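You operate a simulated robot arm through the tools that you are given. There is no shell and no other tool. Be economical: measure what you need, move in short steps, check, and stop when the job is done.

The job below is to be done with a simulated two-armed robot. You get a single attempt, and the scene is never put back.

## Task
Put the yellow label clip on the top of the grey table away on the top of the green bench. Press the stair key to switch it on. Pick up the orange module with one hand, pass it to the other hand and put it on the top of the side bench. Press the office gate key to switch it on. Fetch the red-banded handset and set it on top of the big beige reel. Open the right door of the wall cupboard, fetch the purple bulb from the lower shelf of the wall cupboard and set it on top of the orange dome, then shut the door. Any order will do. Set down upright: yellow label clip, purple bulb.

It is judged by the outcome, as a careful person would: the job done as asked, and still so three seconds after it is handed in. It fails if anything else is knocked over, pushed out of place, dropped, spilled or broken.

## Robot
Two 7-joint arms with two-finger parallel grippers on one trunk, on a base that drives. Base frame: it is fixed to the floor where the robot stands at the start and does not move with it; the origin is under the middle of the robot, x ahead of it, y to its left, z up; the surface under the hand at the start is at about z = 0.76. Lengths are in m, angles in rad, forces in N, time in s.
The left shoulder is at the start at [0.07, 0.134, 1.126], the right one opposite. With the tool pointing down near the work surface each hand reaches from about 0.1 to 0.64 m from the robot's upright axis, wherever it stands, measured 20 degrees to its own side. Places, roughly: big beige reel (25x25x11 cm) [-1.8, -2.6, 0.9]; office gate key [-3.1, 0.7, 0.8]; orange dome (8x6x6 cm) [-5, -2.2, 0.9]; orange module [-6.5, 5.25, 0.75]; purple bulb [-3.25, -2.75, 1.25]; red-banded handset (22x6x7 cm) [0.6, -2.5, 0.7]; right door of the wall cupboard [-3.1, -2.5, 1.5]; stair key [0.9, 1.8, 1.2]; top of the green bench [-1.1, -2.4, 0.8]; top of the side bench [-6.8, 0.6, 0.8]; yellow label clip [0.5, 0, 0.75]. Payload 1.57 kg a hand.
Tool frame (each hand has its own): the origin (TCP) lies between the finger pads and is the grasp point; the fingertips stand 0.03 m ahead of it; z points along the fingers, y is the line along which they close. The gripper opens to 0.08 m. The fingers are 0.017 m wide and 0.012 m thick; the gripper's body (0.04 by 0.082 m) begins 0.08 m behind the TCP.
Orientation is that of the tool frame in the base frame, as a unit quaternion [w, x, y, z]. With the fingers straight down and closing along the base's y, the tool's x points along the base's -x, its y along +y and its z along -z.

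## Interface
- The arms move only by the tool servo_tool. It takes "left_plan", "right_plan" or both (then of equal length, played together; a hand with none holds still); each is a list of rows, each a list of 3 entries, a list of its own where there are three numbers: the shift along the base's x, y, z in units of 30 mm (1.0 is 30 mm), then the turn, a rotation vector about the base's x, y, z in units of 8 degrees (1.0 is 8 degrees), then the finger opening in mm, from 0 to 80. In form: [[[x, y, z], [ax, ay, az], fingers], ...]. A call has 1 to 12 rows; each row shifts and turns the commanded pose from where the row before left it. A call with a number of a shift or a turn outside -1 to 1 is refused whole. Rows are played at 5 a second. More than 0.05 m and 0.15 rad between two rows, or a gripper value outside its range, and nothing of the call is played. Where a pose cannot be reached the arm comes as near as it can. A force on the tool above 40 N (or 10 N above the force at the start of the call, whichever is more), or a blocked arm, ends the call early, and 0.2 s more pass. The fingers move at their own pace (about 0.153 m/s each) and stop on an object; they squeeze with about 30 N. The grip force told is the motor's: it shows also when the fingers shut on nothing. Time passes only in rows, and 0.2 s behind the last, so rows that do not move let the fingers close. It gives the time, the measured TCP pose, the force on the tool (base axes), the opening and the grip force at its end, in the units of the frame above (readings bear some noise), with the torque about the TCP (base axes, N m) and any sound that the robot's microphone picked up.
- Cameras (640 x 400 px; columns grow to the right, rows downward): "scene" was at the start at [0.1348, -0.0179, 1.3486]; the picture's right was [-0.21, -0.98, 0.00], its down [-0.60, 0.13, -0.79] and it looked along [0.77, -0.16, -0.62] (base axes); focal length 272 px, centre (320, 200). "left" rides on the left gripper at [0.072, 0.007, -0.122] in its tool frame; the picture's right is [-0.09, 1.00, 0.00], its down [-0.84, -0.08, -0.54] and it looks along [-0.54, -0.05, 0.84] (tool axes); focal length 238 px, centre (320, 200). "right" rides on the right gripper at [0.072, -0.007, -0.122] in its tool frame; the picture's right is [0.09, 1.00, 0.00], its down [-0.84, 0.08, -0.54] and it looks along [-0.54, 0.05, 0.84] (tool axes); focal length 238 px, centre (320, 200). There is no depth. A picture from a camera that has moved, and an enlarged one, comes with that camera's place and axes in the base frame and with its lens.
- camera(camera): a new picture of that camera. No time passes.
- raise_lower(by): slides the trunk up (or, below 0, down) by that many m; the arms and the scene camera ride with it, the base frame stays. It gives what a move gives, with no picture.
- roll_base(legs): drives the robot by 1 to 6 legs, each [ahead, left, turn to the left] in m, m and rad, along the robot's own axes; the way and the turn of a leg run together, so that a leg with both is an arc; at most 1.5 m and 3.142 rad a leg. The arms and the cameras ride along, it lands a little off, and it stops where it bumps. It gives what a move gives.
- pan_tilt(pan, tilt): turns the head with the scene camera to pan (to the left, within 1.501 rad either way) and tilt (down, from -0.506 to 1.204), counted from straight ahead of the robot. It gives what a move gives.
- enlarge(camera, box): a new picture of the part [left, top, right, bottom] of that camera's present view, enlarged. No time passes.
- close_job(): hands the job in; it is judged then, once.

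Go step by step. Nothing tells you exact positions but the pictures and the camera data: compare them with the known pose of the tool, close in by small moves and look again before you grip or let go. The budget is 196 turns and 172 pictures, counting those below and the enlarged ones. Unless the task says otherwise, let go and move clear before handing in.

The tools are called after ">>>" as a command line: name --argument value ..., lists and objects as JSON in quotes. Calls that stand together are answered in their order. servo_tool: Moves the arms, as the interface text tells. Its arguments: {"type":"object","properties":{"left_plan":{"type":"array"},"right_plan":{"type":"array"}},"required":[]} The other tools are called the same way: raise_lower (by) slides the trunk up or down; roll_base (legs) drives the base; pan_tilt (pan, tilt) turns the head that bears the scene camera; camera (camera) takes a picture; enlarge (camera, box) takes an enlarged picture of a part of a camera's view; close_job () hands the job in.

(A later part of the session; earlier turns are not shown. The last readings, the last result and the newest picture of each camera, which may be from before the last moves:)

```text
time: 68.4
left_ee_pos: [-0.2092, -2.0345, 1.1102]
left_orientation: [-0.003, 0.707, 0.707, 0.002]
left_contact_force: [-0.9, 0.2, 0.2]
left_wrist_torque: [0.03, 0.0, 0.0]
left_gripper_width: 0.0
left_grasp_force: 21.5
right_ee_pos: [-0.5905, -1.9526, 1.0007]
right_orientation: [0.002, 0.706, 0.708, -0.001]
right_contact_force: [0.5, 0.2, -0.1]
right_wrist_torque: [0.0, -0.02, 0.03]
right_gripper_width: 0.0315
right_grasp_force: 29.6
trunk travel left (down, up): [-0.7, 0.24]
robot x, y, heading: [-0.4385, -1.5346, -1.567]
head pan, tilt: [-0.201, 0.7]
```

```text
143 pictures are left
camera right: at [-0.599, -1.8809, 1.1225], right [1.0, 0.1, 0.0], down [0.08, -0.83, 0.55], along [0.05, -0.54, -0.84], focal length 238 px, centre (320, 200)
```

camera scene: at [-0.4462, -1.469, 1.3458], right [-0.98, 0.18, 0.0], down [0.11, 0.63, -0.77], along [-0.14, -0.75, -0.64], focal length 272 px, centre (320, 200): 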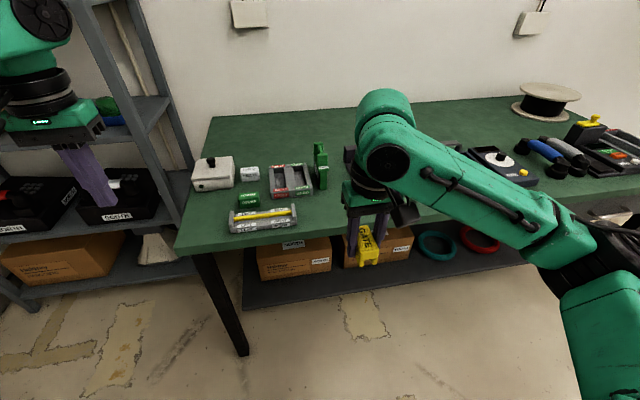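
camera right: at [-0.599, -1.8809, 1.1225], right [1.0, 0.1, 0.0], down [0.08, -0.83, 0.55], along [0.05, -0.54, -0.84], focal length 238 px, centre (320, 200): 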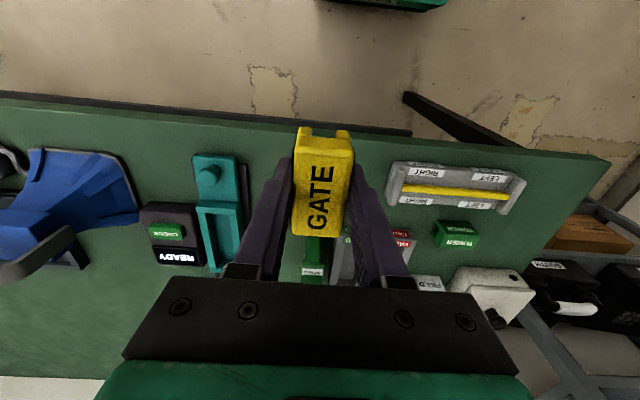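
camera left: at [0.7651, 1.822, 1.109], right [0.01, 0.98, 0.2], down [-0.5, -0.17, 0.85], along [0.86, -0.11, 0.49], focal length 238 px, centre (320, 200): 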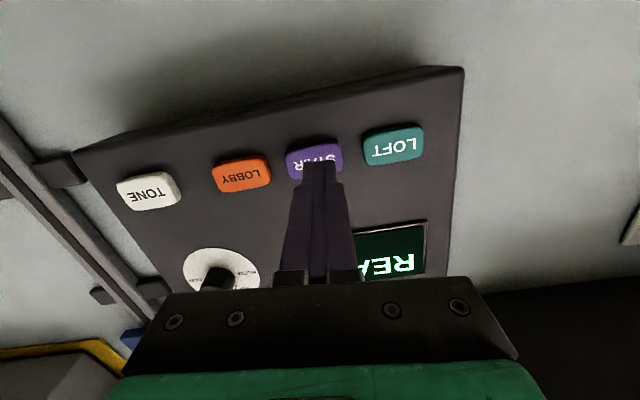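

>>> servo_tool --right_plan '[[[0, -0.9, -0.5], [0, 0, 0], 10], [[0, -0.9, -1], [0, 0, 0], 10], [[0, -0.9, -1], [0, 0, 0], 10], [[0, -0.85, -1], [0, 0, 0], 10], [[0, 0, -0.8], [0, 0, 0], 10], [[0, 0, 0], [0, 0, 0], 10]]'

>>> camera --camera "right"

>>> camera --camera "scene"

```text
time: 69.8
left_ee_pos: [-0.2082, -2.0332, 1.108]
left_orientation: [-0.004, 0.707, 0.707, 0.002]
left_contact_force: [-0.5, 0.9, 1.1]
left_wrist_torque: [0.01, -0.02, -0.03]
left_gripper_width: 0.0001
left_grasp_force: 21.6
right_ee_pos: [-0.591, -2.0601, 0.8703]
right_orientation: [0.002, 0.706, 0.709, -0.001]
right_contact_force: [-0.3, -0.3, 0.9]
right_wrist_torque: [0.02, 0.01, -0.02]
right_gripper_width: 0.0311
right_grasp_force: 29.9
trunk travel left (down, up): [-0.7, 0.24]
robot x, y, heading: [-0.4406, -1.5353, -1.572]
head pan, tilt: [-0.201, 0.7]
```

```text
142 pictures are left
camera right: at [-0.5995, -1.9895, 0.9935], right [1.0, 0.1, 0.0], down [0.08, -0.83, 0.54], along [0.05, -0.54, -0.84], focal length 238 px, centre (320, 200)
```

right: 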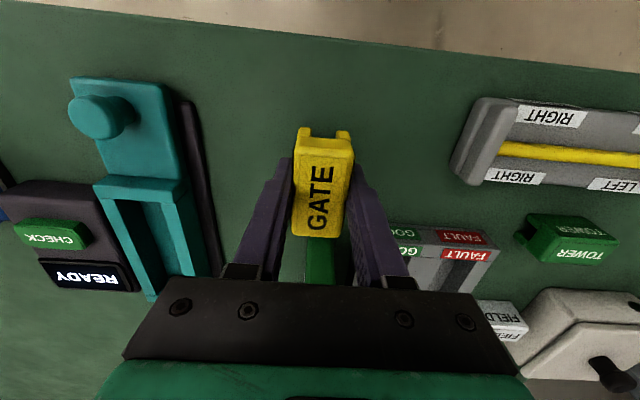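

```text
141 pictures are left
camera scene: at [-0.4571, -1.6698, 1.3458], right [-0.98, 0.2, 0.0], down [0.13, 0.63, -0.76], along [-0.15, -0.75, -0.64], focal length 272 px, centre (320, 200)
```

scene: 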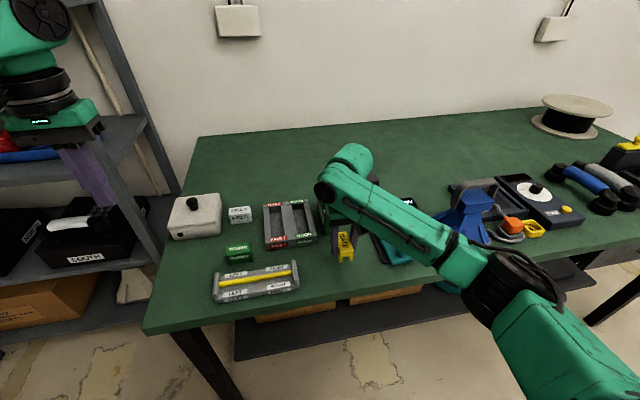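

>>> servo_tool --right_plan '[[[0, 0, -0.5], [0, 0, 0], 10], [[0, 0, -0.5], [0, 0, 0], 10], [[0, 0, -0.4], [0, 0, 0], 10], [[0, 0, 0], [0, 0, 0], 10]]'

>>> enlarge --camera "scene" --box '[300, 200, 400, 290]'

```text
time: 70.8
left_ee_pos: [-0.2091, -2.0336, 1.1086]
left_orientation: [-0.004, 0.708, 0.706, 0.002]
left_contact_force: [-0.4, -0.1, 0.0]
left_wrist_torque: [-0.01, 0.01, -0.01]
left_gripper_width: 0.0
left_grasp_force: 20.9
right_ee_pos: [-0.5917, -2.062, 0.8303]
right_orientation: [0.004, 0.706, 0.708, -0.002]
right_contact_force: [-2.3, -2.3, 13.3]
right_wrist_torque: [-0.01, 0.34, -0.05]
right_gripper_width: 0.0309
right_grasp_force: 30.1
trunk travel left (down, up): [-0.7, 0.24]
robot x, y, heading: [-0.4414, -1.5368, -1.57]
head pan, tilt: [-0.201, 0.7]
```

```text
4.44 times, centred on (350, 245) of scene
camera zoom: at [-0.4568, -1.6682, 1.3462], right [-0.98, 0.2, 0.0], down [0.13, 0.63, -0.77], along [-0.15, -0.75, -0.64], focal length 1208 px, centre (187, 0)
```

zoom: 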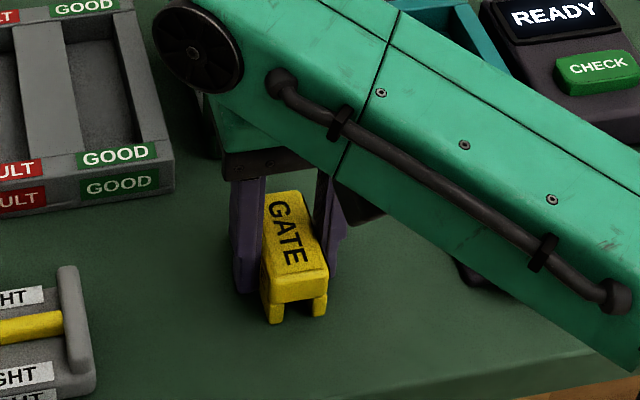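

It touches down (13 N). Release and rise.

>>> servo_tool --right_plan '[[[0, 0, 0.05], [0, 0, 0], 31], [[0, 0, 0], [0, 0, 0], 50], [[0, 0, 0], [0, 0, 0], 52], [[0, 0, 0.5], [0, 0, 0], 52], [[0, 0, 1], [0, 0, 0], 52], [[0, 0, 1], [0, 0, 0], 52], [[0, 0, 1], [0, 0, 0], 52], [[0, 0, 1], [0, 0, 0], 52], [[0, 0.5, 1], [0, 0, 0], 52], [[0, 1, 1], [0, 0, 0], 52]]'

>>> camera --camera "right"

```text
time: 73.0
left_ee_pos: [-0.2094, -2.034, 1.1093]
left_orientation: [-0.002, 0.707, 0.707, 0.002]
left_contact_force: [1.2, -0.4, -0.2]
left_wrist_torque: [-0.02, -0.01, 0.03]
left_gripper_width: 0.0
left_grasp_force: 21.6
right_ee_pos: [-0.5903, -2.0125, 1.0238]
right_orientation: [0.002, 0.706, 0.708, -0.001]
right_contact_force: [0.3, -0.3, -0.6]
right_wrist_torque: [-0.04, 0.01, 0.01]
right_gripper_width: 0.052
right_grasp_force: 0.1
trunk travel left (down, up): [-0.7, 0.24]
robot x, y, heading: [-0.4382, -1.5368, -1.576]
head pan, tilt: [-0.201, 0.7]
```

```text
139 pictures are left
camera right: at [-0.5977, -1.9402, 1.1468], right [1.0, 0.1, 0.0], down [0.08, -0.83, 0.55], along [0.05, -0.54, -0.84], focal length 238 px, centre (320, 200)
```

right: 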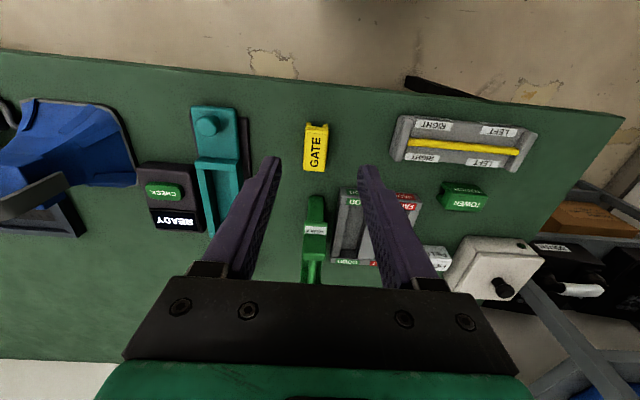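

The clip stands upright on the bench. Next the handset: back up and move in front of the rack.

>>> roll_base --legs '[[-0.3, 0, 0], [0, 0.8, 0]]'

>>> pan_tilt --pan 0 --tilt 0.5

>>> camera --camera "scene"

```text
time: 78.5
left_ee_pos: [0.476, -1.7404, 1.1102]
left_orientation: [-0.003, 0.699, 0.715, 0.002]
left_contact_force: [0.0, -0.5, 0.6]
left_wrist_torque: [0.0, 0.02, -0.04]
left_gripper_width: 0.0
left_grasp_force: 21.3
right_ee_pos: [0.095, -1.7285, 1.0227]
right_orientation: [0.0, 0.698, 0.716, 0.0]
right_contact_force: [-1.0, -0.7, -0.1]
right_wrist_torque: [-0.01, 0.04, 0.0]
right_gripper_width: 0.0521
right_grasp_force: 0.1
trunk travel left (down, up): [-0.7, 0.24]
robot x, y, heading: [0.2321, -1.2487, -1.543]
head pan, tilt: [-0.201, 0.7]
stopped in leg 2: the robot was blocked; the commanded pose is now the measured one
```

```text
time: 79.3
left_ee_pos: [0.4781, -1.7395, 1.1095]
left_orientation: [-0.003, 0.7, 0.714, 0.001]
left_contact_force: [-0.2, 0.5, -0.6]
left_wrist_torque: [-0.02, -0.01, 0.01]
left_gripper_width: 0.0
left_grasp_force: 21.2
right_ee_pos: [0.0947, -1.7278, 1.0235]
right_orientation: [0.001, 0.698, 0.716, -0.001]
right_contact_force: [0.8, 0.1, 0.5]
right_wrist_torque: [-0.03, 0.01, 0.03]
right_gripper_width: 0.052
right_grasp_force: 0.0
trunk travel left (down, up): [-0.7, 0.24]
robot x, y, heading: [0.2376, -1.2472, -1.547]
head pan, tilt: [0.0, 0.499]
```

```text
138 pictures are left
camera scene: at [0.2384, -1.3884, 1.3634], right [-1.0, -0.02, 0.0], down [-0.01, 0.48, -0.88], along [0.02, -0.88, -0.48], focal length 272 px, centre (320, 200)
```

scene: 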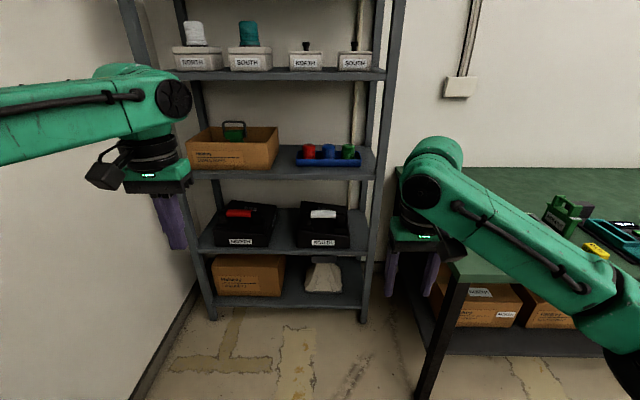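

The base met the grey table's corner (backed up too far). Look at the trays closely first.

>>> enlarge --camera "scene" --box '[180, 180, 380, 305]'

>>> pan_tilt --pan 1.2 --tilt 0.7

>>> camera --camera "scene"

```text
3.20 times, centred on (280, 242) of scene
camera zoom: at [0.2384, -1.3884, 1.3634], right [-1.0, -0.02, 0.0], down [-0.01, 0.48, -0.88], along [0.02, -0.88, -0.48], focal length 870 px, centre (448, 64)
```

zoom: 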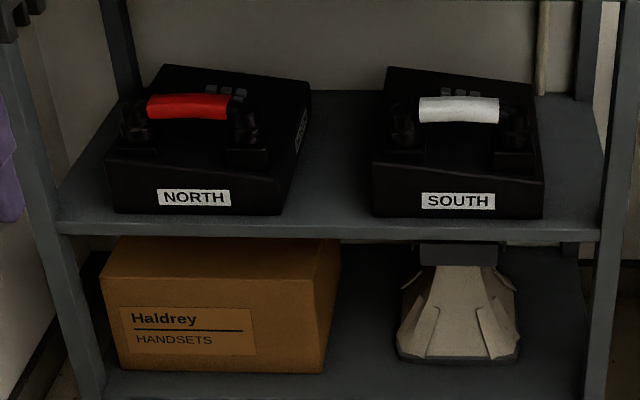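

```text
time: 80.7
left_ee_pos: [0.4766, -1.7395, 1.1081]
left_orientation: [-0.002, 0.7, 0.714, 0.002]
left_contact_force: [-0.3, -0.1, 0.8]
left_wrist_torque: [-0.01, -0.02, 0.02]
left_gripper_width: 0.0
left_grasp_force: 20.8
right_ee_pos: [0.0959, -1.7287, 1.0225]
right_orientation: [0.002, 0.698, 0.716, 0.0]
right_contact_force: [0.0, 0.1, 1.0]
right_wrist_torque: [-0.01, -0.01, -0.03]
right_gripper_width: 0.0521
right_grasp_force: 0.1
trunk travel left (down, up): [-0.7, 0.24]
robot x, y, heading: [0.2321, -1.2452, -1.555]
head pan, tilt: [1.201, 0.7]
```

```text
136 pictures are left
camera scene: at [0.3158, -1.3264, 1.3458], right [-0.34, -0.94, 0.0], down [-0.61, 0.22, -0.77], along [0.72, -0.26, -0.64], focal length 272 px, centre (320, 200)
```

scene: 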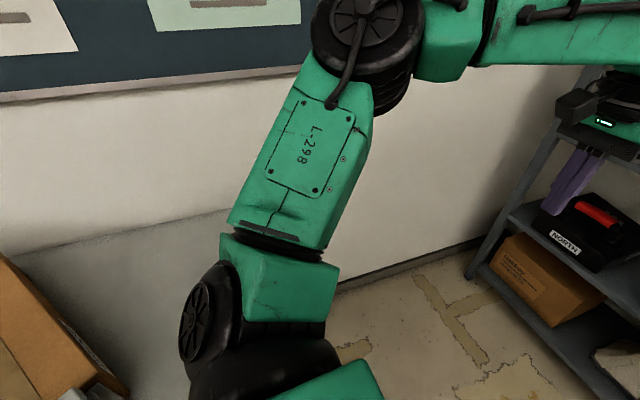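

Red-banded handset rests on the NORTH phone at about (0.64, -2.47, 0.70), 0.34 m shelf gap. I'll drive clear of the table, go left, then yaw the left hand 90° and tilt it for a slanting grasp; the right hand is pulled in.

>>> roll_base --legs '[[0.38, 0, -0.015], [0, 0.24, 0]]'

>>> servo_tool --left_plan '[[[0, 0.3, 0], [0, 0, 0.95], 40], [[0, 0.3, 0], [0, 0, 0.95], 80], [[0, 0.3, 0], [0, 0, 0.95], 80], [[0, 0.3, 0], [0, 0, 0.95], 80], [[0, 0, 0], [0, 0, 0.95], 80], [[0, 0, 0], [0, 0, 0.95], 80], [[0, 0, 0], [0, 0, 0.95], 80], [[0, 0, 0], [0, 0, 0.95], 80], [[0, 0, 0], [0, 0, 0.95], 80], [[0, 0, 0], [0, 0, 0.95], 80], [[0, 0, 0], [0, 0, 0.95], 80], [[0, 0, 0], [0, 0, 0.95], 80]]' --right_plan '[[[-0.3, 0.6, 0], [0, 0, 0], 52], [[-0.3, 0.6, 0], [0, 0, 0], 52], [[-0.3, 0.6, 0], [0, 0, 0], 52], [[-0.3, 0.6, 0], [0, 0, 0], 52], [[-0.3, 0.6, 0], [0, 0, 0], 52], [[-0.3, 0.6, 0], [0, 0, 0], 52], [[-0.3, 0.6, 0], [0, 0, 0], 52], [[-0.3, 0.6, 0], [0, 0, 0], 52], [[0, 0, 0], [0, 0, 0], 52], [[0, 0, 0], [0, 0, 0], 52], [[0, 0, 0], [0, 0, 0], 52], [[0, 0, 0], [0, 0, 0], 52]]'

>>> pan_tilt --pan 0.3 --tilt 0.7

>>> camera --camera "scene"

```text
time: 84.4
left_ee_pos: [0.7108, -2.1211, 1.1097]
left_orientation: [-0.002, 0.704, 0.71, 0.003]
left_contact_force: [-0.1, -0.3, -0.6]
left_wrist_torque: [0.01, -0.02, -0.01]
left_gripper_width: 0.0
left_grasp_force: 21.1
right_ee_pos: [0.3315, -2.1052, 1.022]
right_orientation: [0.003, 0.703, 0.712, -0.001]
right_contact_force: [-0.6, 0.1, 0.5]
right_wrist_torque: [-0.01, 0.0, -0.03]
right_gripper_width: 0.0522
right_grasp_force: 0.1
trunk travel left (down, up): [-0.7, 0.24]
robot x, y, heading: [0.4796, -1.6244, -1.56]
head pan, tilt: [1.201, 0.7]
```

```text
time: 87.0
left_ee_pos: [0.7122, -2.0865, 1.1089]
left_orientation: [-0.003, -0.015, 1.0, 0.0]
left_contact_force: [-0.8, 0.0, 0.2]
left_wrist_torque: [-0.03, -0.01, -0.01]
left_gripper_width: 0.0799
left_grasp_force: 0.1
right_ee_pos: [0.2586, -1.9591, 1.0223]
right_orientation: [0.002, 0.703, 0.711, -0.001]
right_contact_force: [0.3, 0.5, -1.0]
right_wrist_torque: [0.05, 0.04, -0.04]
right_gripper_width: 0.0521
right_grasp_force: 0.1
trunk travel left (down, up): [-0.7, 0.24]
robot x, y, heading: [0.4724, -1.6237, -1.564]
head pan, tilt: [1.201, 0.7]
```

```text
time: 88.2
left_ee_pos: [0.7126, -2.0853, 1.1095]
left_orientation: [-0.004, -0.013, 1.0, 0.0]
left_contact_force: [0.0, -0.1, 0.2]
left_wrist_torque: [0.01, -0.02, 0.02]
left_gripper_width: 0.0798
left_grasp_force: 0.1
right_ee_pos: [0.2567, -1.9594, 1.0232]
right_orientation: [0.002, 0.703, 0.711, 0.0]
right_contact_force: [-0.1, -0.8, 0.0]
right_wrist_torque: [-0.01, 0.01, -0.02]
right_gripper_width: 0.0519
right_grasp_force: 0.1
trunk travel left (down, up): [-0.7, 0.24]
robot x, y, heading: [0.4755, -1.6257, -1.562]
head pan, tilt: [0.3, 0.7]
```

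```text
135 pictures are left
camera scene: at [0.5031, -1.7558, 1.3458], right [-0.95, -0.3, 0.0], down [-0.2, 0.61, -0.76], along [0.23, -0.73, -0.64], focal length 272 px, centre (320, 200)
```

scene: 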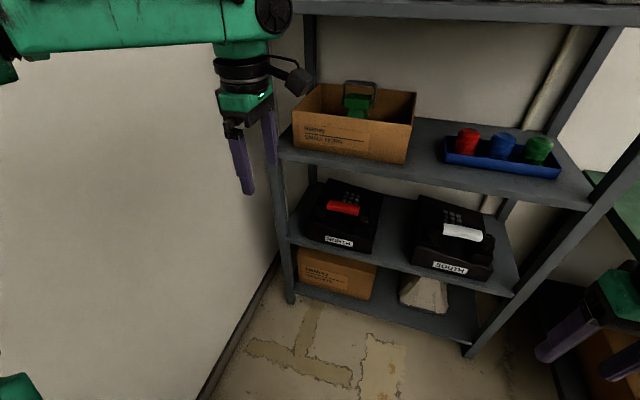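

Band triangulates to (0.641, -2.462, 0.708), axis along x. Lower and tilt the left hand in free space, then roll closer.

>>> servo_tool --left_plan '[[[-0.22, -0.1, -0.93], [-0.45, 0, 0], 80], [[-0.22, -0.1, -0.93], [-0.45, 0, 0], 80], [[-0.22, -0.1, -0.93], [-0.45, 0, 0], 80], [[-0.22, -0.1, -0.93], [-0.45, 0, 0], 80], [[-0.22, -0.1, -0.93], [-0.45, 0, 0], 80], [[-0.22, -0.1, -0.93], [-0.45, 0, 0], 80], [[-0.22, -0.1, -0.93], [-0.45, 0, 0], 80], [[-0.22, -0.1, -0.93], [-0.45, 0, 0], 80], [[-0.22, -0.1, -0.93], [-0.45, 0, 0], 80], [[-0.22, -0.1, -0.93], [-0.45, 0, 0], 80], [[-0.22, -0.1, -0.93], [-0.5, 0, 0], 80], [[0, 0, 0], [0, 0, 0], 80]]'

>>> roll_base --legs '[[0.23, 0, -0.008]]'

>>> camera --camera "left"

>>> camera --camera "scene"

```text
time: 90.8
left_ee_pos: [0.7254, -2.1226, 0.883]
left_orientation: [-0.008, -0.01, 0.941, -0.339]
left_contact_force: [0.3, -0.4, -0.7]
left_wrist_torque: [0.0, 0.03, -0.04]
left_gripper_width: 0.0803
left_grasp_force: 0.0
left hand out of reach, approached as far as the arm can: row 8, 9, 10, 11
right_ee_pos: [0.2572, -1.9585, 1.0225]
right_orientation: [0.002, 0.703, 0.711, -0.001]
right_contact_force: [-0.5, 0.1, 0.6]
right_wrist_torque: [-0.02, -0.02, -0.02]
right_gripper_width: 0.0519
right_grasp_force: 0.1
trunk travel left (down, up): [-0.7, 0.24]
robot x, y, heading: [0.4781, -1.625, -1.56]
head pan, tilt: [0.3, 0.7]
```

```text
time: 92.6
left_ee_pos: [0.7239, -2.3489, 0.8851]
left_orientation: [-0.009, -0.007, 0.94, -0.34]
left_contact_force: [-0.1, -0.3, 0.1]
left_wrist_torque: [-0.03, 0.0, -0.03]
left_gripper_width: 0.0796
left_grasp_force: 0.0
right_ee_pos: [0.2557, -2.1839, 1.0228]
right_orientation: [0.002, 0.706, 0.708, 0.0]
right_contact_force: [-0.2, -0.9, 0.0]
right_wrist_torque: [-0.01, 0.03, -0.02]
right_gripper_width: 0.0519
right_grasp_force: 0.2
trunk travel left (down, up): [-0.7, 0.24]
robot x, y, heading: [0.4804, -1.8513, -1.568]
head pan, tilt: [0.3, 0.7]
```

```text
134 pictures are left
camera left: at [0.6533, -2.2667, 0.9757], right [0.07, 0.77, -0.64], down [0.85, 0.29, 0.45], along [0.53, -0.57, -0.63], focal length 238 px, centre (320, 200)
```

left: 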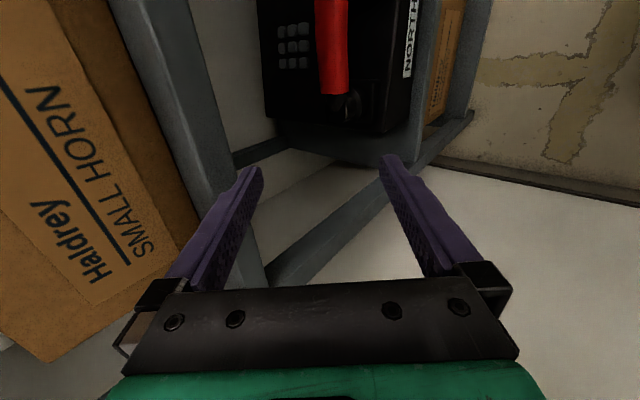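

```text
133 pictures are left
camera scene: at [0.5032, -1.9816, 1.3459], right [-0.95, -0.3, 0.0], down [-0.19, 0.61, -0.77], along [0.23, -0.73, -0.64], focal length 272 px, centre (320, 200)
```

scene: 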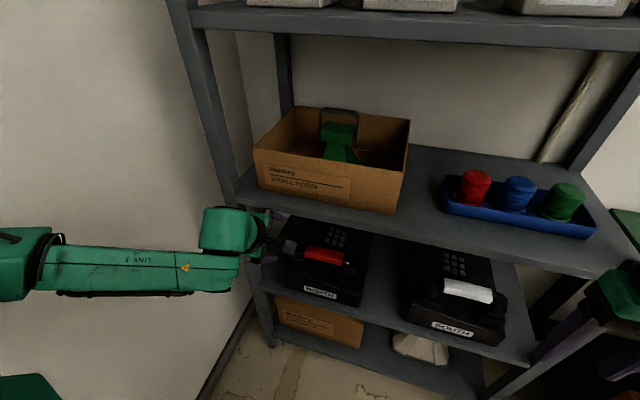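

The arm cannot fold that low; I'll back off slightly, lower the trunk 0.25 m and re-raise the hand to the pre-grasp point.

>>> roll_base --legs '[[-0.12, 0, 0]]'

>>> raise_lower --by -0.25

>>> servo_tool --left_plan '[[[-0.5, 0, 1], [0, 0, 0], 80], [[-0.5, 0, 1], [0, 0, 0], 80], [[-0.5, 0, 1], [0, 0, 0], 80], [[-0.5, 0, 1], [0, 0, 0], 80], [[-0.5, 0, 1], [0, 0, 0], 80], [[-0.25, 0, 0.5], [0, 0, 0], 80]]'

>>> camera --camera "left"

>>> camera --camera "scene"

```text
time: 93.8
left_ee_pos: [0.7247, -2.2323, 0.8828]
left_orientation: [-0.01, -0.007, 0.94, -0.34]
left_contact_force: [0.8, -0.1, -0.4]
left_wrist_torque: [0.04, -0.01, -0.01]
left_gripper_width: 0.08
left_grasp_force: 0.0
right_ee_pos: [0.2571, -2.0678, 1.0221]
right_orientation: [0.001, 0.705, 0.709, 0.0]
right_contact_force: [0.8, 0.6, -0.4]
right_wrist_torque: [-0.02, -0.01, 0.01]
right_gripper_width: 0.0521
right_grasp_force: 0.1
trunk travel left (down, up): [-0.7, 0.24]
robot x, y, heading: [0.4807, -1.7338, -1.572]
head pan, tilt: [0.3, 0.7]
```

```text
time: 96.4
left_ee_pos: [0.7253, -2.2315, 0.6347]
left_orientation: [-0.01, -0.006, 0.94, -0.34]
left_contact_force: [-0.4, -0.8, 0.4]
left_wrist_torque: [0.01, 0.01, 0.0]
left_gripper_width: 0.0799
left_grasp_force: 0.0
right_ee_pos: [0.2562, -2.0654, 0.7722]
right_orientation: [0.001, 0.705, 0.709, -0.001]
right_contact_force: [-0.3, 0.0, 0.0]
right_wrist_torque: [0.02, 0.02, 0.03]
right_gripper_width: 0.0519
right_grasp_force: 0.1
trunk travel left (down, up): [-0.45, 0.49]
robot x, y, heading: [0.4753, -1.7329, -1.569]
head pan, tilt: [0.3, 0.7]
```

```text
time: 97.8
left_ee_pos: [0.6402, -2.2323, 0.7995]
left_orientation: [-0.01, -0.007, 0.94, -0.34]
left_contact_force: [0.4, -0.5, 1.4]
left_wrist_torque: [0.0, 0.03, -0.03]
left_gripper_width: 0.0799
left_grasp_force: 0.1
right_ee_pos: [0.2557, -2.0645, 0.7719]
right_orientation: [0.002, 0.706, 0.708, -0.001]
right_contact_force: [0.1, -0.5, 0.0]
right_wrist_torque: [-0.02, 0.0, -0.04]
right_gripper_width: 0.052
right_grasp_force: 0.1
trunk travel left (down, up): [-0.45, 0.49]
robot x, y, heading: [0.4769, -1.7315, -1.571]
head pan, tilt: [0.3, 0.7]
```

```text
132 pictures are left
camera left: at [0.5686, -2.1494, 0.8907], right [0.07, 0.77, -0.64], down [0.85, 0.29, 0.45], along [0.53, -0.57, -0.63], focal length 238 px, centre (320, 200)
```

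left: 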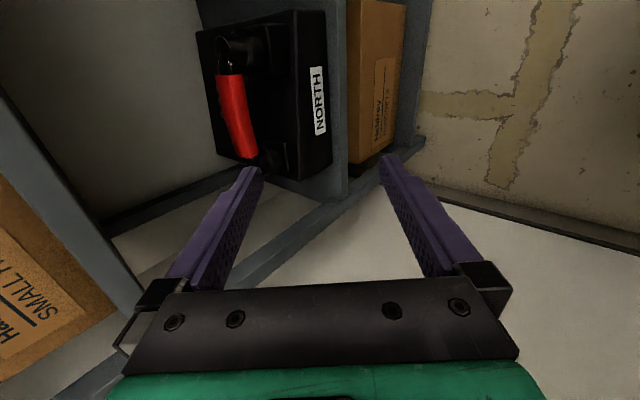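

```text
131 pictures are left
camera scene: at [0.5028, -1.8638, 1.0958], right [-0.95, -0.3, 0.0], down [-0.19, 0.61, -0.76], along [0.23, -0.73, -0.64], focal length 272 px, centre (320, 200)
```

scene: 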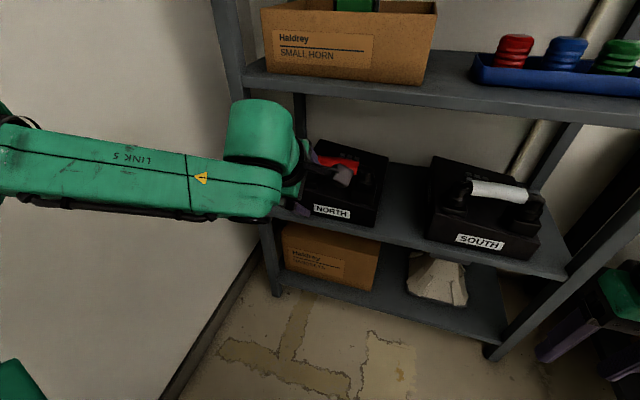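

Left camera confirms the band at (0.640, -2.462, 0.704). Roll 0.14 m ahead onto the approach line and check.

>>> roll_base --legs '[[0.14, 0, 0]]'

>>> servo_tool --left_plan '[[[0, 0, 0.37], [0, 0, 0], 60], [[0, 0, 0], [0, 0, 0], 60]]'

>>> camera --camera "left"

```text
time: 99.1
left_ee_pos: [0.6401, -2.3732, 0.7988]
left_orientation: [-0.011, -0.007, 0.941, -0.339]
left_contact_force: [0.0, -1.0, 0.0]
left_wrist_torque: [0.0, -0.01, -0.02]
left_gripper_width: 0.0802
left_grasp_force: 0.0
right_ee_pos: [0.2559, -2.2064, 0.7728]
right_orientation: [0.001, 0.706, 0.708, 0.0]
right_contact_force: [0.8, 0.1, 0.4]
right_wrist_torque: [0.04, 0.0, 0.0]
right_gripper_width: 0.0522
right_grasp_force: 0.0
trunk travel left (down, up): [-0.45, 0.49]
robot x, y, heading: [0.48, -1.8752, -1.566]
head pan, tilt: [0.3, 0.7]
```

```text
time: 99.7
left_ee_pos: [0.641, -2.3726, 0.8105]
left_orientation: [-0.01, -0.007, 0.94, -0.34]
left_contact_force: [0.7, -0.3, -0.5]
left_wrist_torque: [-0.02, 0.0, -0.03]
left_gripper_width: 0.0599
left_grasp_force: 0.1
right_ee_pos: [0.2562, -2.2056, 0.773]
right_orientation: [0.003, 0.706, 0.708, -0.001]
right_contact_force: [-0.2, -0.1, 0.0]
right_wrist_torque: [-0.01, 0.0, -0.02]
right_gripper_width: 0.0522
right_grasp_force: 0.1
trunk travel left (down, up): [-0.45, 0.49]
robot x, y, heading: [0.4794, -1.8744, -1.566]
head pan, tilt: [0.3, 0.7]
```

```text
130 pictures are left
camera left: at [0.5687, -2.2902, 0.9016], right [0.07, 0.77, -0.64], down [0.85, 0.29, 0.45], along [0.53, -0.57, -0.63], focal length 238 px, centre (320, 200)
```

left: 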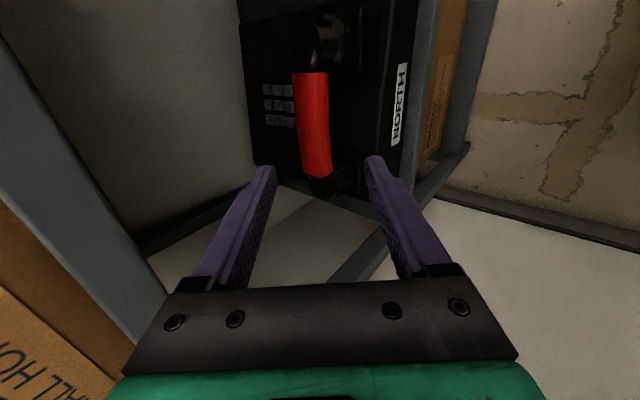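

Aligned. Advance 9 cm along the approach and check.

>>> servo_tool --left_plan '[[[0, -0.64, -0.767], [0, 0, 0], 60], [[0, -0.64, -0.767], [0, 0, 0], 60], [[0, -0.64, -0.767], [0, 0, 0], 60], [[0, 0, 0], [0, 0, 0], 60]]'

>>> camera --camera "left"

>>> enlarge --camera "scene" --box '[240, 80, 420, 240]'

```text
time: 100.7
left_ee_pos: [0.6382, -2.4303, 0.7405]
left_orientation: [-0.01, -0.007, 0.94, -0.341]
left_contact_force: [-0.7, 0.5, 0.1]
left_wrist_torque: [-0.02, 0.0, -0.01]
left_gripper_width: 0.0601
left_grasp_force: 0.0
right_ee_pos: [0.2561, -2.2046, 0.7722]
right_orientation: [0.002, 0.706, 0.708, -0.001]
right_contact_force: [0.2, -0.2, -0.1]
right_wrist_torque: [-0.01, -0.01, 0.0]
right_gripper_width: 0.052
right_grasp_force: 0.0
trunk travel left (down, up): [-0.45, 0.49]
robot x, y, heading: [0.4833, -1.8756, -1.574]
head pan, tilt: [0.3, 0.7]
```

```text
129 pictures are left
camera left: at [0.5672, -2.3481, 0.832], right [0.07, 0.76, -0.64], down [0.85, 0.29, 0.45], along [0.53, -0.57, -0.63], focal length 238 px, centre (320, 200)
```

left: 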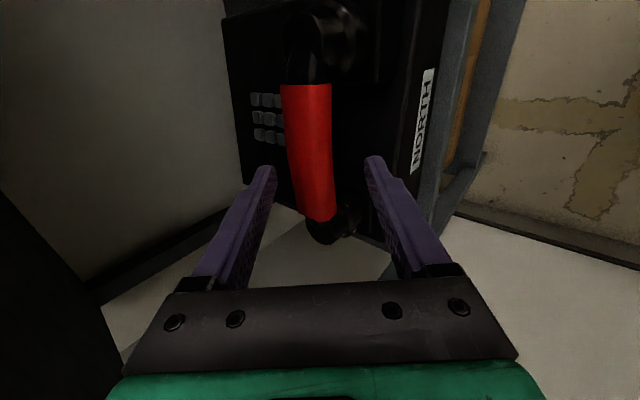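

```text
2.50 times, centred on (330, 160) of scene
camera zoom: at [0.5029, -2.0038, 1.0958], right [-0.96, -0.3, 0.0], down [-0.19, 0.61, -0.77], along [0.23, -0.73, -0.64], focal length 680 px, centre (295, 300)
```

zoom: 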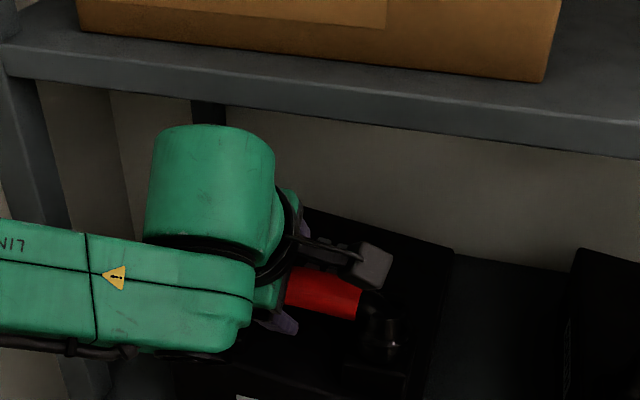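

On line; advance 3.5 cm and close.

>>> servo_tool --left_plan '[[[0, -0.4, -0.46], [0, 0, 0], 60], [[0, -0.4, -0.45], [0, 0, 0], 60], [[0, 0, 0], [0, 0, 0], 60], [[0, 0, 0], [0, 0, 0], 30], [[0, 0, 0], [0, 0, 0], 15], [[0, 0, 0], [0, 0, 0], 15]]'

>>> camera --camera "left"

```text
time: 102.1
left_ee_pos: [0.6373, -2.4516, 0.7187]
left_orientation: [-0.01, -0.005, 0.939, -0.344]
left_contact_force: [-0.7, 5.6, 20.3]
left_wrist_torque: [-0.48, -0.15, 0.02]
left_gripper_width: 0.023
left_grasp_force: 4.8
right_ee_pos: [0.2559, -2.2036, 0.7747]
right_orientation: [0.004, 0.706, 0.708, -0.002]
right_contact_force: [0.1, 0.1, 0.0]
right_wrist_torque: [0.05, 0.0, -0.02]
right_gripper_width: 0.052
right_grasp_force: 0.1
trunk travel left (down, up): [-0.45, 0.49]
robot x, y, heading: [0.4779, -1.8719, -1.57]
head pan, tilt: [0.3, 0.7]
```

```text
127 pictures are left
camera left: at [0.5668, -2.3685, 0.8091], right [0.07, 0.76, -0.65], down [0.85, 0.29, 0.44], along [0.53, -0.58, -0.62], focal length 238 px, centre (320, 200)
```

left: 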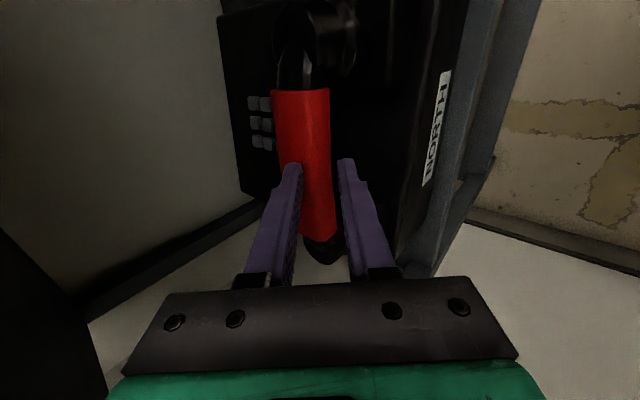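

The fingers closed on top of the band: re-triangulating, its centre is deeper, at (0.645, -2.496, 0.680). Open, shift, and go in again.

>>> servo_tool --left_plan '[[[0, 0.3, 0.36], [0, 0, 0], 60], [[0, 0.3, 0.36], [0, 0, 0], 65], [[0.15, -0.23, 0.2], [0, 0, 0], 65], [[0, 0, 0], [0, 0, 0], 65]]'

>>> camera --camera "left"

```text
time: 103.1
left_ee_pos: [0.6439, -2.4436, 0.7418]
left_orientation: [-0.009, -0.006, 0.94, -0.341]
left_contact_force: [-0.4, 0.3, 0.8]
left_wrist_torque: [-0.04, 0.02, 0.0]
left_gripper_width: 0.065
left_grasp_force: 0.2
right_ee_pos: [0.2553, -2.2074, 0.7719]
right_orientation: [0.002, 0.706, 0.708, -0.001]
right_contact_force: [0.9, 0.7, -0.2]
right_wrist_torque: [-0.01, -0.01, 0.02]
right_gripper_width: 0.0519
right_grasp_force: 0.3
trunk travel left (down, up): [-0.45, 0.49]
robot x, y, heading: [0.479, -1.8745, -1.576]
head pan, tilt: [0.3, 0.7]
```

```text
126 pictures are left
camera left: at [0.5729, -2.3616, 0.8319], right [0.07, 0.77, -0.64], down [0.85, 0.29, 0.45], along [0.53, -0.57, -0.63], focal length 238 px, centre (320, 200)
```

left: 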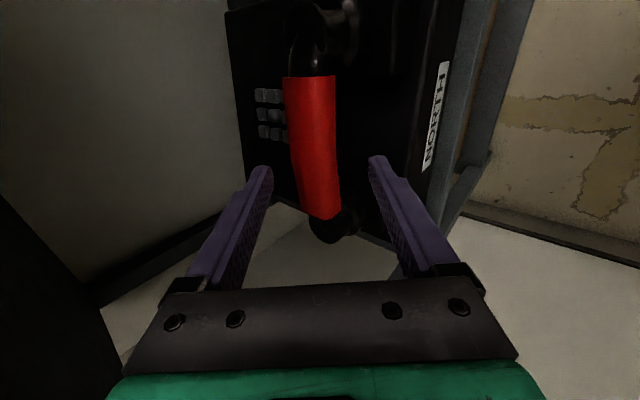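

>>> servo_tool --left_plan '[[[0, -0.53, -0.6], [0, 0, 0], 65], [[0, -0.43, -0.51], [0, 0, 0], 65], [[0, -0.21, -0.26], [0, 0, 0], 65], [[0, -0.21, -0.26], [0, 0, 0], 65], [[0, 0, 0], [0, 0, 0], 65]]'

>>> camera --camera "left"

```text
time: 104.3
left_ee_pos: [0.6435, -2.4836, 0.6918]
left_orientation: [-0.01, -0.007, 0.94, -0.341]
left_contact_force: [-0.2, 1.0, -0.3]
left_wrist_torque: [0.01, 0.0, -0.01]
left_gripper_width: 0.065
left_grasp_force: 0.0
right_ee_pos: [0.2562, -2.2057, 0.7724]
right_orientation: [0.002, 0.706, 0.708, 0.0]
right_contact_force: [0.6, -0.2, -1.0]
right_wrist_torque: [0.0, 0.03, -0.01]
right_gripper_width: 0.052
right_grasp_force: 0.0
trunk travel left (down, up): [-0.45, 0.49]
robot x, y, heading: [0.4803, -1.8746, -1.567]
head pan, tilt: [0.3, 0.7]
```

```text
125 pictures are left
camera left: at [0.5723, -2.402, 0.7835], right [0.07, 0.77, -0.64], down [0.85, 0.29, 0.45], along [0.53, -0.57, -0.63], focal length 238 px, centre (320, 200)
```

left: 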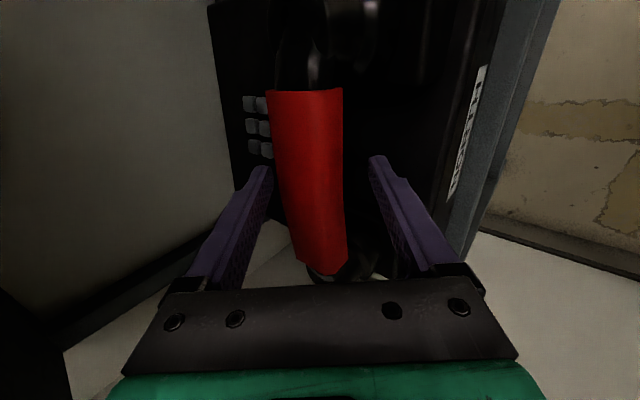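

The band is between the fingers now with no contact. Close.

>>> servo_tool --left_plan '[[[0, -0.05, 0.05], [0, 0, 0], 45], [[0, 0, 0], [0, 0, 0], 25], [[0, 0, 0], [0, 0, 0], 15], [[0, 0, 0], [0, 0, 0], 15]]'

>>> camera --camera "left"

```text
time: 105.3
left_ee_pos: [0.643, -2.4865, 0.6953]
left_orientation: [-0.01, -0.005, 0.94, -0.341]
left_contact_force: [-0.5, -1.7, 2.5]
left_wrist_torque: [-0.21, -0.45, -0.17]
left_gripper_width: 0.0425
left_grasp_force: 29.9
right_ee_pos: [0.2553, -2.2057, 0.7719]
right_orientation: [0.002, 0.706, 0.708, -0.001]
right_contact_force: [0.3, -0.2, 0.0]
right_wrist_torque: [-0.02, 0.0, 0.0]
right_gripper_width: 0.0519
right_grasp_force: 0.0
trunk travel left (down, up): [-0.45, 0.49]
robot x, y, heading: [0.4758, -1.8716, -1.573]
head pan, tilt: [0.3, 0.7]
```

```text
124 pictures are left
camera left: at [0.5721, -2.4036, 0.7855], right [0.07, 0.76, -0.64], down [0.85, 0.29, 0.45], along [0.53, -0.57, -0.63], focal length 238 px, centre (320, 200)
```

left: 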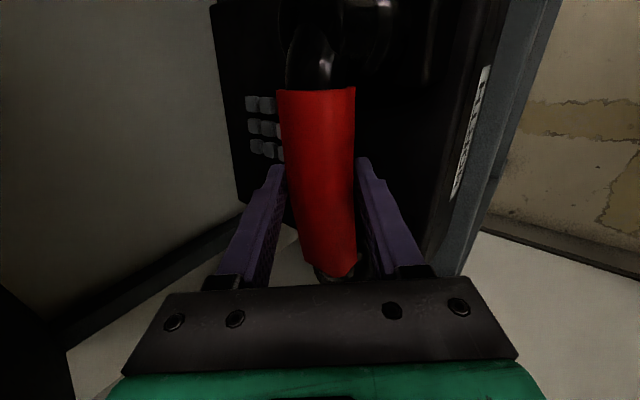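

Solid grip (42 mm, 30 N). Lift the handset out of its cradle and pull it out of the rack.

>>> servo_tool --left_plan '[[[0, 0, 0.5], [0, 0, 0], 15], [[0, 0.1, 0.7], [0, 0, 0], 15], [[0, 0.4, 0.4], [0, 0, 0], 15], [[0, 0.8, 0.2], [0, 0, 0], 15], [[0, 1, 0], [0, 0, 0], 15], [[0, 1, 0], [0, 0, 0], 15], [[0, 1, 0], [0, 0, 0], 15], [[0, 1, 0], [0, 0, 0], 15]]'

>>> camera --camera "left"

>>> camera --camera "scene"

```text
time: 107.1
left_ee_pos: [0.6458, -2.3394, 0.7485]
left_orientation: [-0.01, -0.007, 0.94, -0.34]
left_contact_force: [0.4, -0.3, -2.0]
left_wrist_torque: [0.0, 0.0, -0.04]
left_gripper_width: 0.0427
left_grasp_force: 29.9
left hand out of reach, approached as far as the arm can: row 8
right_ee_pos: [0.2556, -2.2069, 0.7729]
right_orientation: [0.002, 0.705, 0.709, 0.0]
right_contact_force: [-0.9, 0.1, -0.2]
right_wrist_torque: [-0.01, 0.0, 0.01]
right_gripper_width: 0.0519
right_grasp_force: 0.1
trunk travel left (down, up): [-0.45, 0.49]
robot x, y, heading: [0.4766, -1.874, -1.573]
head pan, tilt: [0.3, 0.7]
```

```text
123 pictures are left
camera left: at [0.574, -2.257, 0.8401], right [0.07, 0.77, -0.64], down [0.85, 0.29, 0.45], along [0.53, -0.57, -0.63], focal length 238 px, centre (320, 200)
```

left: 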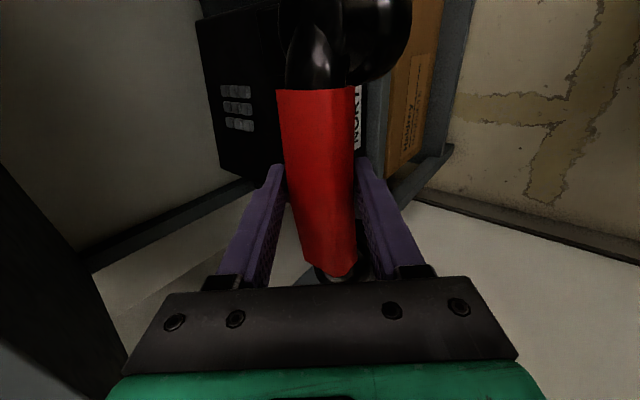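

```text
122 pictures are left
camera scene: at [0.5029, -2.0047, 1.0957], right [-0.96, -0.3, 0.0], down [-0.19, 0.62, -0.76], along [0.23, -0.73, -0.64], focal length 272 px, centre (320, 200)
```

scene: 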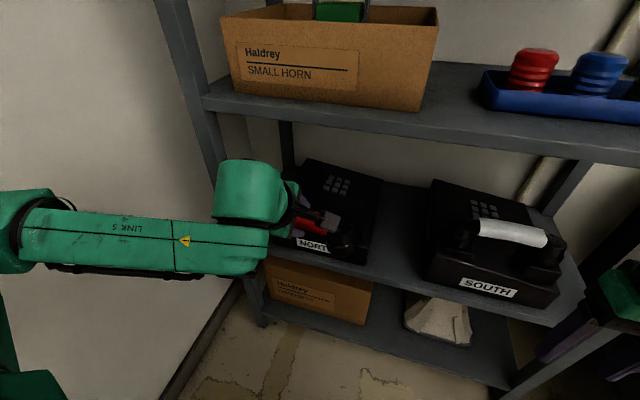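

Handset is out and the phone hasn't moved. Back off, raise the trunk, and travel along the bench to its far end.

>>> roll_base --legs '[[-0.3, 0, 0]]'

>>> raise_lower --by 0.3

>>> roll_base --legs '[[0, -1.0, 0], [-0.25, -1.0, 0], [0, -0.9, 0]]'

>>> pan_tilt --pan 0.5 --tilt 0.5

>>> camera --camera "scene"

```text
time: 109.1
left_ee_pos: [0.6434, -2.0443, 0.7494]
left_orientation: [-0.011, -0.005, 0.94, -0.341]
left_contact_force: [0.1, 0.3, -1.6]
left_wrist_torque: [0.02, -0.01, -0.01]
left_gripper_width: 0.0425
left_grasp_force: 30.2
right_ee_pos: [0.2561, -1.9091, 0.7727]
right_orientation: [0.002, 0.707, 0.707, -0.002]
right_contact_force: [-0.1, 0.8, -0.5]
right_wrist_torque: [-0.01, -0.01, -0.01]
right_gripper_width: 0.0518
right_grasp_force: 0.0
trunk travel left (down, up): [-0.45, 0.49]
robot x, y, heading: [0.4815, -1.5782, -1.574]
head pan, tilt: [0.3, 0.7]
```

```text
time: 112.1
left_ee_pos: [0.643, -2.0443, 1.0472]
left_orientation: [-0.01, -0.005, 0.94, -0.34]
left_contact_force: [0.1, 0.3, -1.0]
left_wrist_torque: [0.03, -0.01, 0.0]
left_gripper_width: 0.0427
left_grasp_force: 30.0
right_ee_pos: [0.2551, -1.9096, 1.0716]
right_orientation: [0.002, 0.707, 0.707, 0.0]
right_contact_force: [0.6, 0.3, 0.1]
right_wrist_torque: [0.05, 0.01, 0.0]
right_gripper_width: 0.0519
right_grasp_force: 0.1
trunk travel left (down, up): [-0.75, 0.19]
robot x, y, heading: [0.4774, -1.5766, -1.57]
head pan, tilt: [0.3, 0.7]
```

```text
time: 126.6
left_ee_pos: [-2.2746, -1.7781, 1.0489]
left_orientation: [-0.015, 0.007, 0.941, -0.339]
left_contact_force: [-0.1, 0.4, -1.7]
left_wrist_torque: [0.01, -0.02, -0.02]
left_gripper_width: 0.0423
left_grasp_force: 29.4
right_ee_pos: [-2.6601, -1.6341, 1.0722]
right_orientation: [0.002, 0.716, 0.698, -0.001]
right_contact_force: [0.4, 0.2, 0.0]
right_wrist_torque: [-0.02, 0.03, 0.01]
right_gripper_width: 0.0521
right_grasp_force: 0.2
trunk travel left (down, up): [-0.75, 0.19]
robot x, y, heading: [-2.4318, -1.3094, -1.601]
head pan, tilt: [0.3, 0.7]
```

```text
time: 127.3
left_ee_pos: [-2.2745, -1.7781, 1.048]
left_orientation: [-0.015, 0.008, 0.941, -0.339]
left_contact_force: [0.8, -0.2, -2.3]
left_wrist_torque: [-0.02, 0.04, 0.03]
left_gripper_width: 0.0424
left_grasp_force: 30.0
right_ee_pos: [-2.6603, -1.6343, 1.0722]
right_orientation: [0.001, 0.716, 0.699, 0.0]
right_contact_force: [-0.8, -0.3, 0.1]
right_wrist_torque: [0.01, 0.0, 0.02]
right_gripper_width: 0.0521
right_grasp_force: 0.1
trunk travel left (down, up): [-0.75, 0.19]
robot x, y, heading: [-2.4331, -1.3061, -1.593]
head pan, tilt: [0.499, 0.499]
```

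```text
121 pictures are left
camera scene: at [-2.3895, -1.4389, 1.4134], right [-0.89, -0.45, 0.0], down [-0.22, 0.43, -0.88], along [0.4, -0.78, -0.48], focal length 272 px, centre (320, 200)
```

scene: 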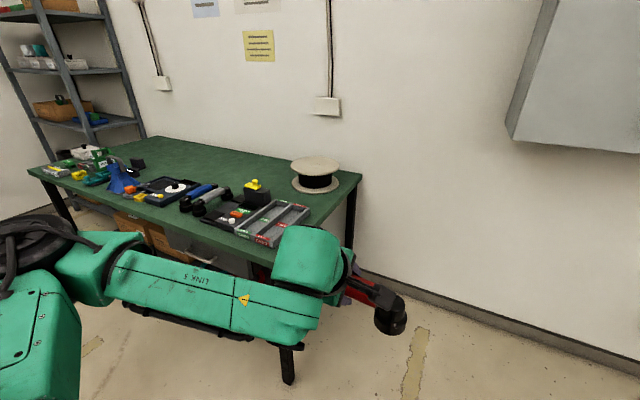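

Reel top centre is at about (-1.784, -2.576). I'll drive around to the bench's end, heading diagonally toward the reel.

>>> roll_base --legs '[[0.6, 0, 0], [0, 0, 0.53], [0.22, 0, 0]]'

>>> pan_tilt --pan 0.2 --tilt 0.7

>>> camera --camera "scene"

>>> camera --camera "left"

```text
time: 133.5
left_ee_pos: [-1.9722, -2.4193, 1.05]
left_orientation: [0.075, -0.237, 0.909, -0.333]
left_contact_force: [0.6, 0.0, -2.1]
left_wrist_torque: [-0.02, 0.01, -0.01]
left_gripper_width: 0.0425
left_grasp_force: 29.8
right_ee_pos: [-2.3774, -2.488, 1.0728]
right_orientation: [0.002, 0.509, 0.861, 0.0]
right_contact_force: [-0.9, 0.9, 0.2]
right_wrist_torque: [0.02, 0.02, 0.01]
right_gripper_width: 0.0521
right_grasp_force: 0.0
trunk travel left (down, up): [-0.75, 0.19]
robot x, y, heading: [-2.3455, -2.0922, -1.075]
head pan, tilt: [0.499, 0.499]
```

```text
time: 134.3
left_ee_pos: [-1.9715, -2.4205, 1.0482]
left_orientation: [0.074, -0.239, 0.91, -0.332]
left_contact_force: [0.4, -0.1, -3.2]
left_wrist_torque: [0.04, 0.02, -0.02]
left_gripper_width: 0.0422
left_grasp_force: 30.0
right_ee_pos: [-2.3764, -2.4894, 1.0723]
right_orientation: [0.002, 0.51, 0.86, 0.0]
right_contact_force: [0.0, 0.0, 0.0]
right_wrist_torque: [0.02, 0.01, 0.01]
right_gripper_width: 0.052
right_grasp_force: 0.1
trunk travel left (down, up): [-0.75, 0.19]
robot x, y, heading: [-2.3406, -2.0938, -1.07]
head pan, tilt: [0.201, 0.7]
```

```text
120 pictures are left
camera scene: at [-2.2622, -2.2004, 1.3957], right [-0.76, -0.64, 0.0], down [-0.42, 0.49, -0.76], along [0.49, -0.58, -0.64], focal length 272 px, centre (320, 200)
```

scene: 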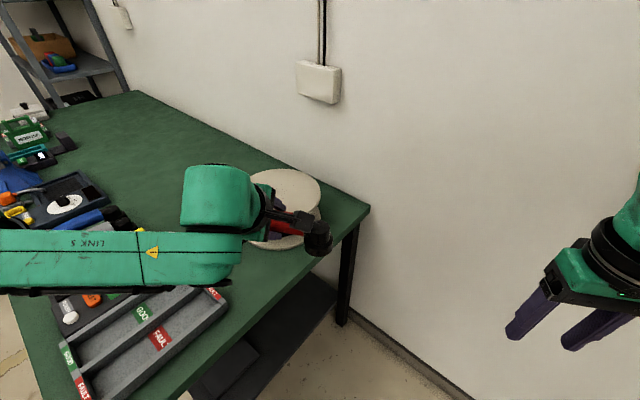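

```text
119 pictures are left
camera left: at [-2.0732, -2.3819, 1.1397], right [-0.3, 0.71, -0.64], down [0.6, 0.66, 0.45], along [0.74, -0.25, -0.63], focal length 238 px, centre (320, 200)
```

left: 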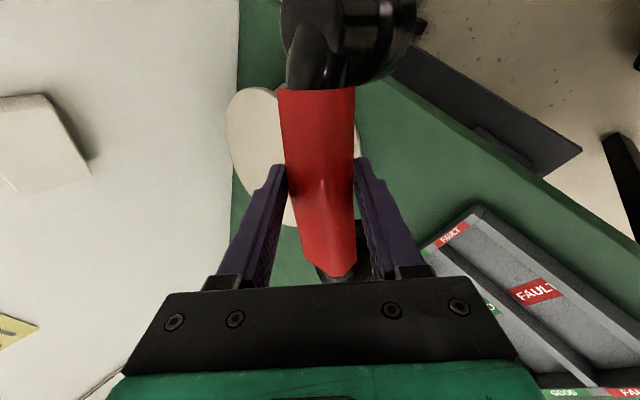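

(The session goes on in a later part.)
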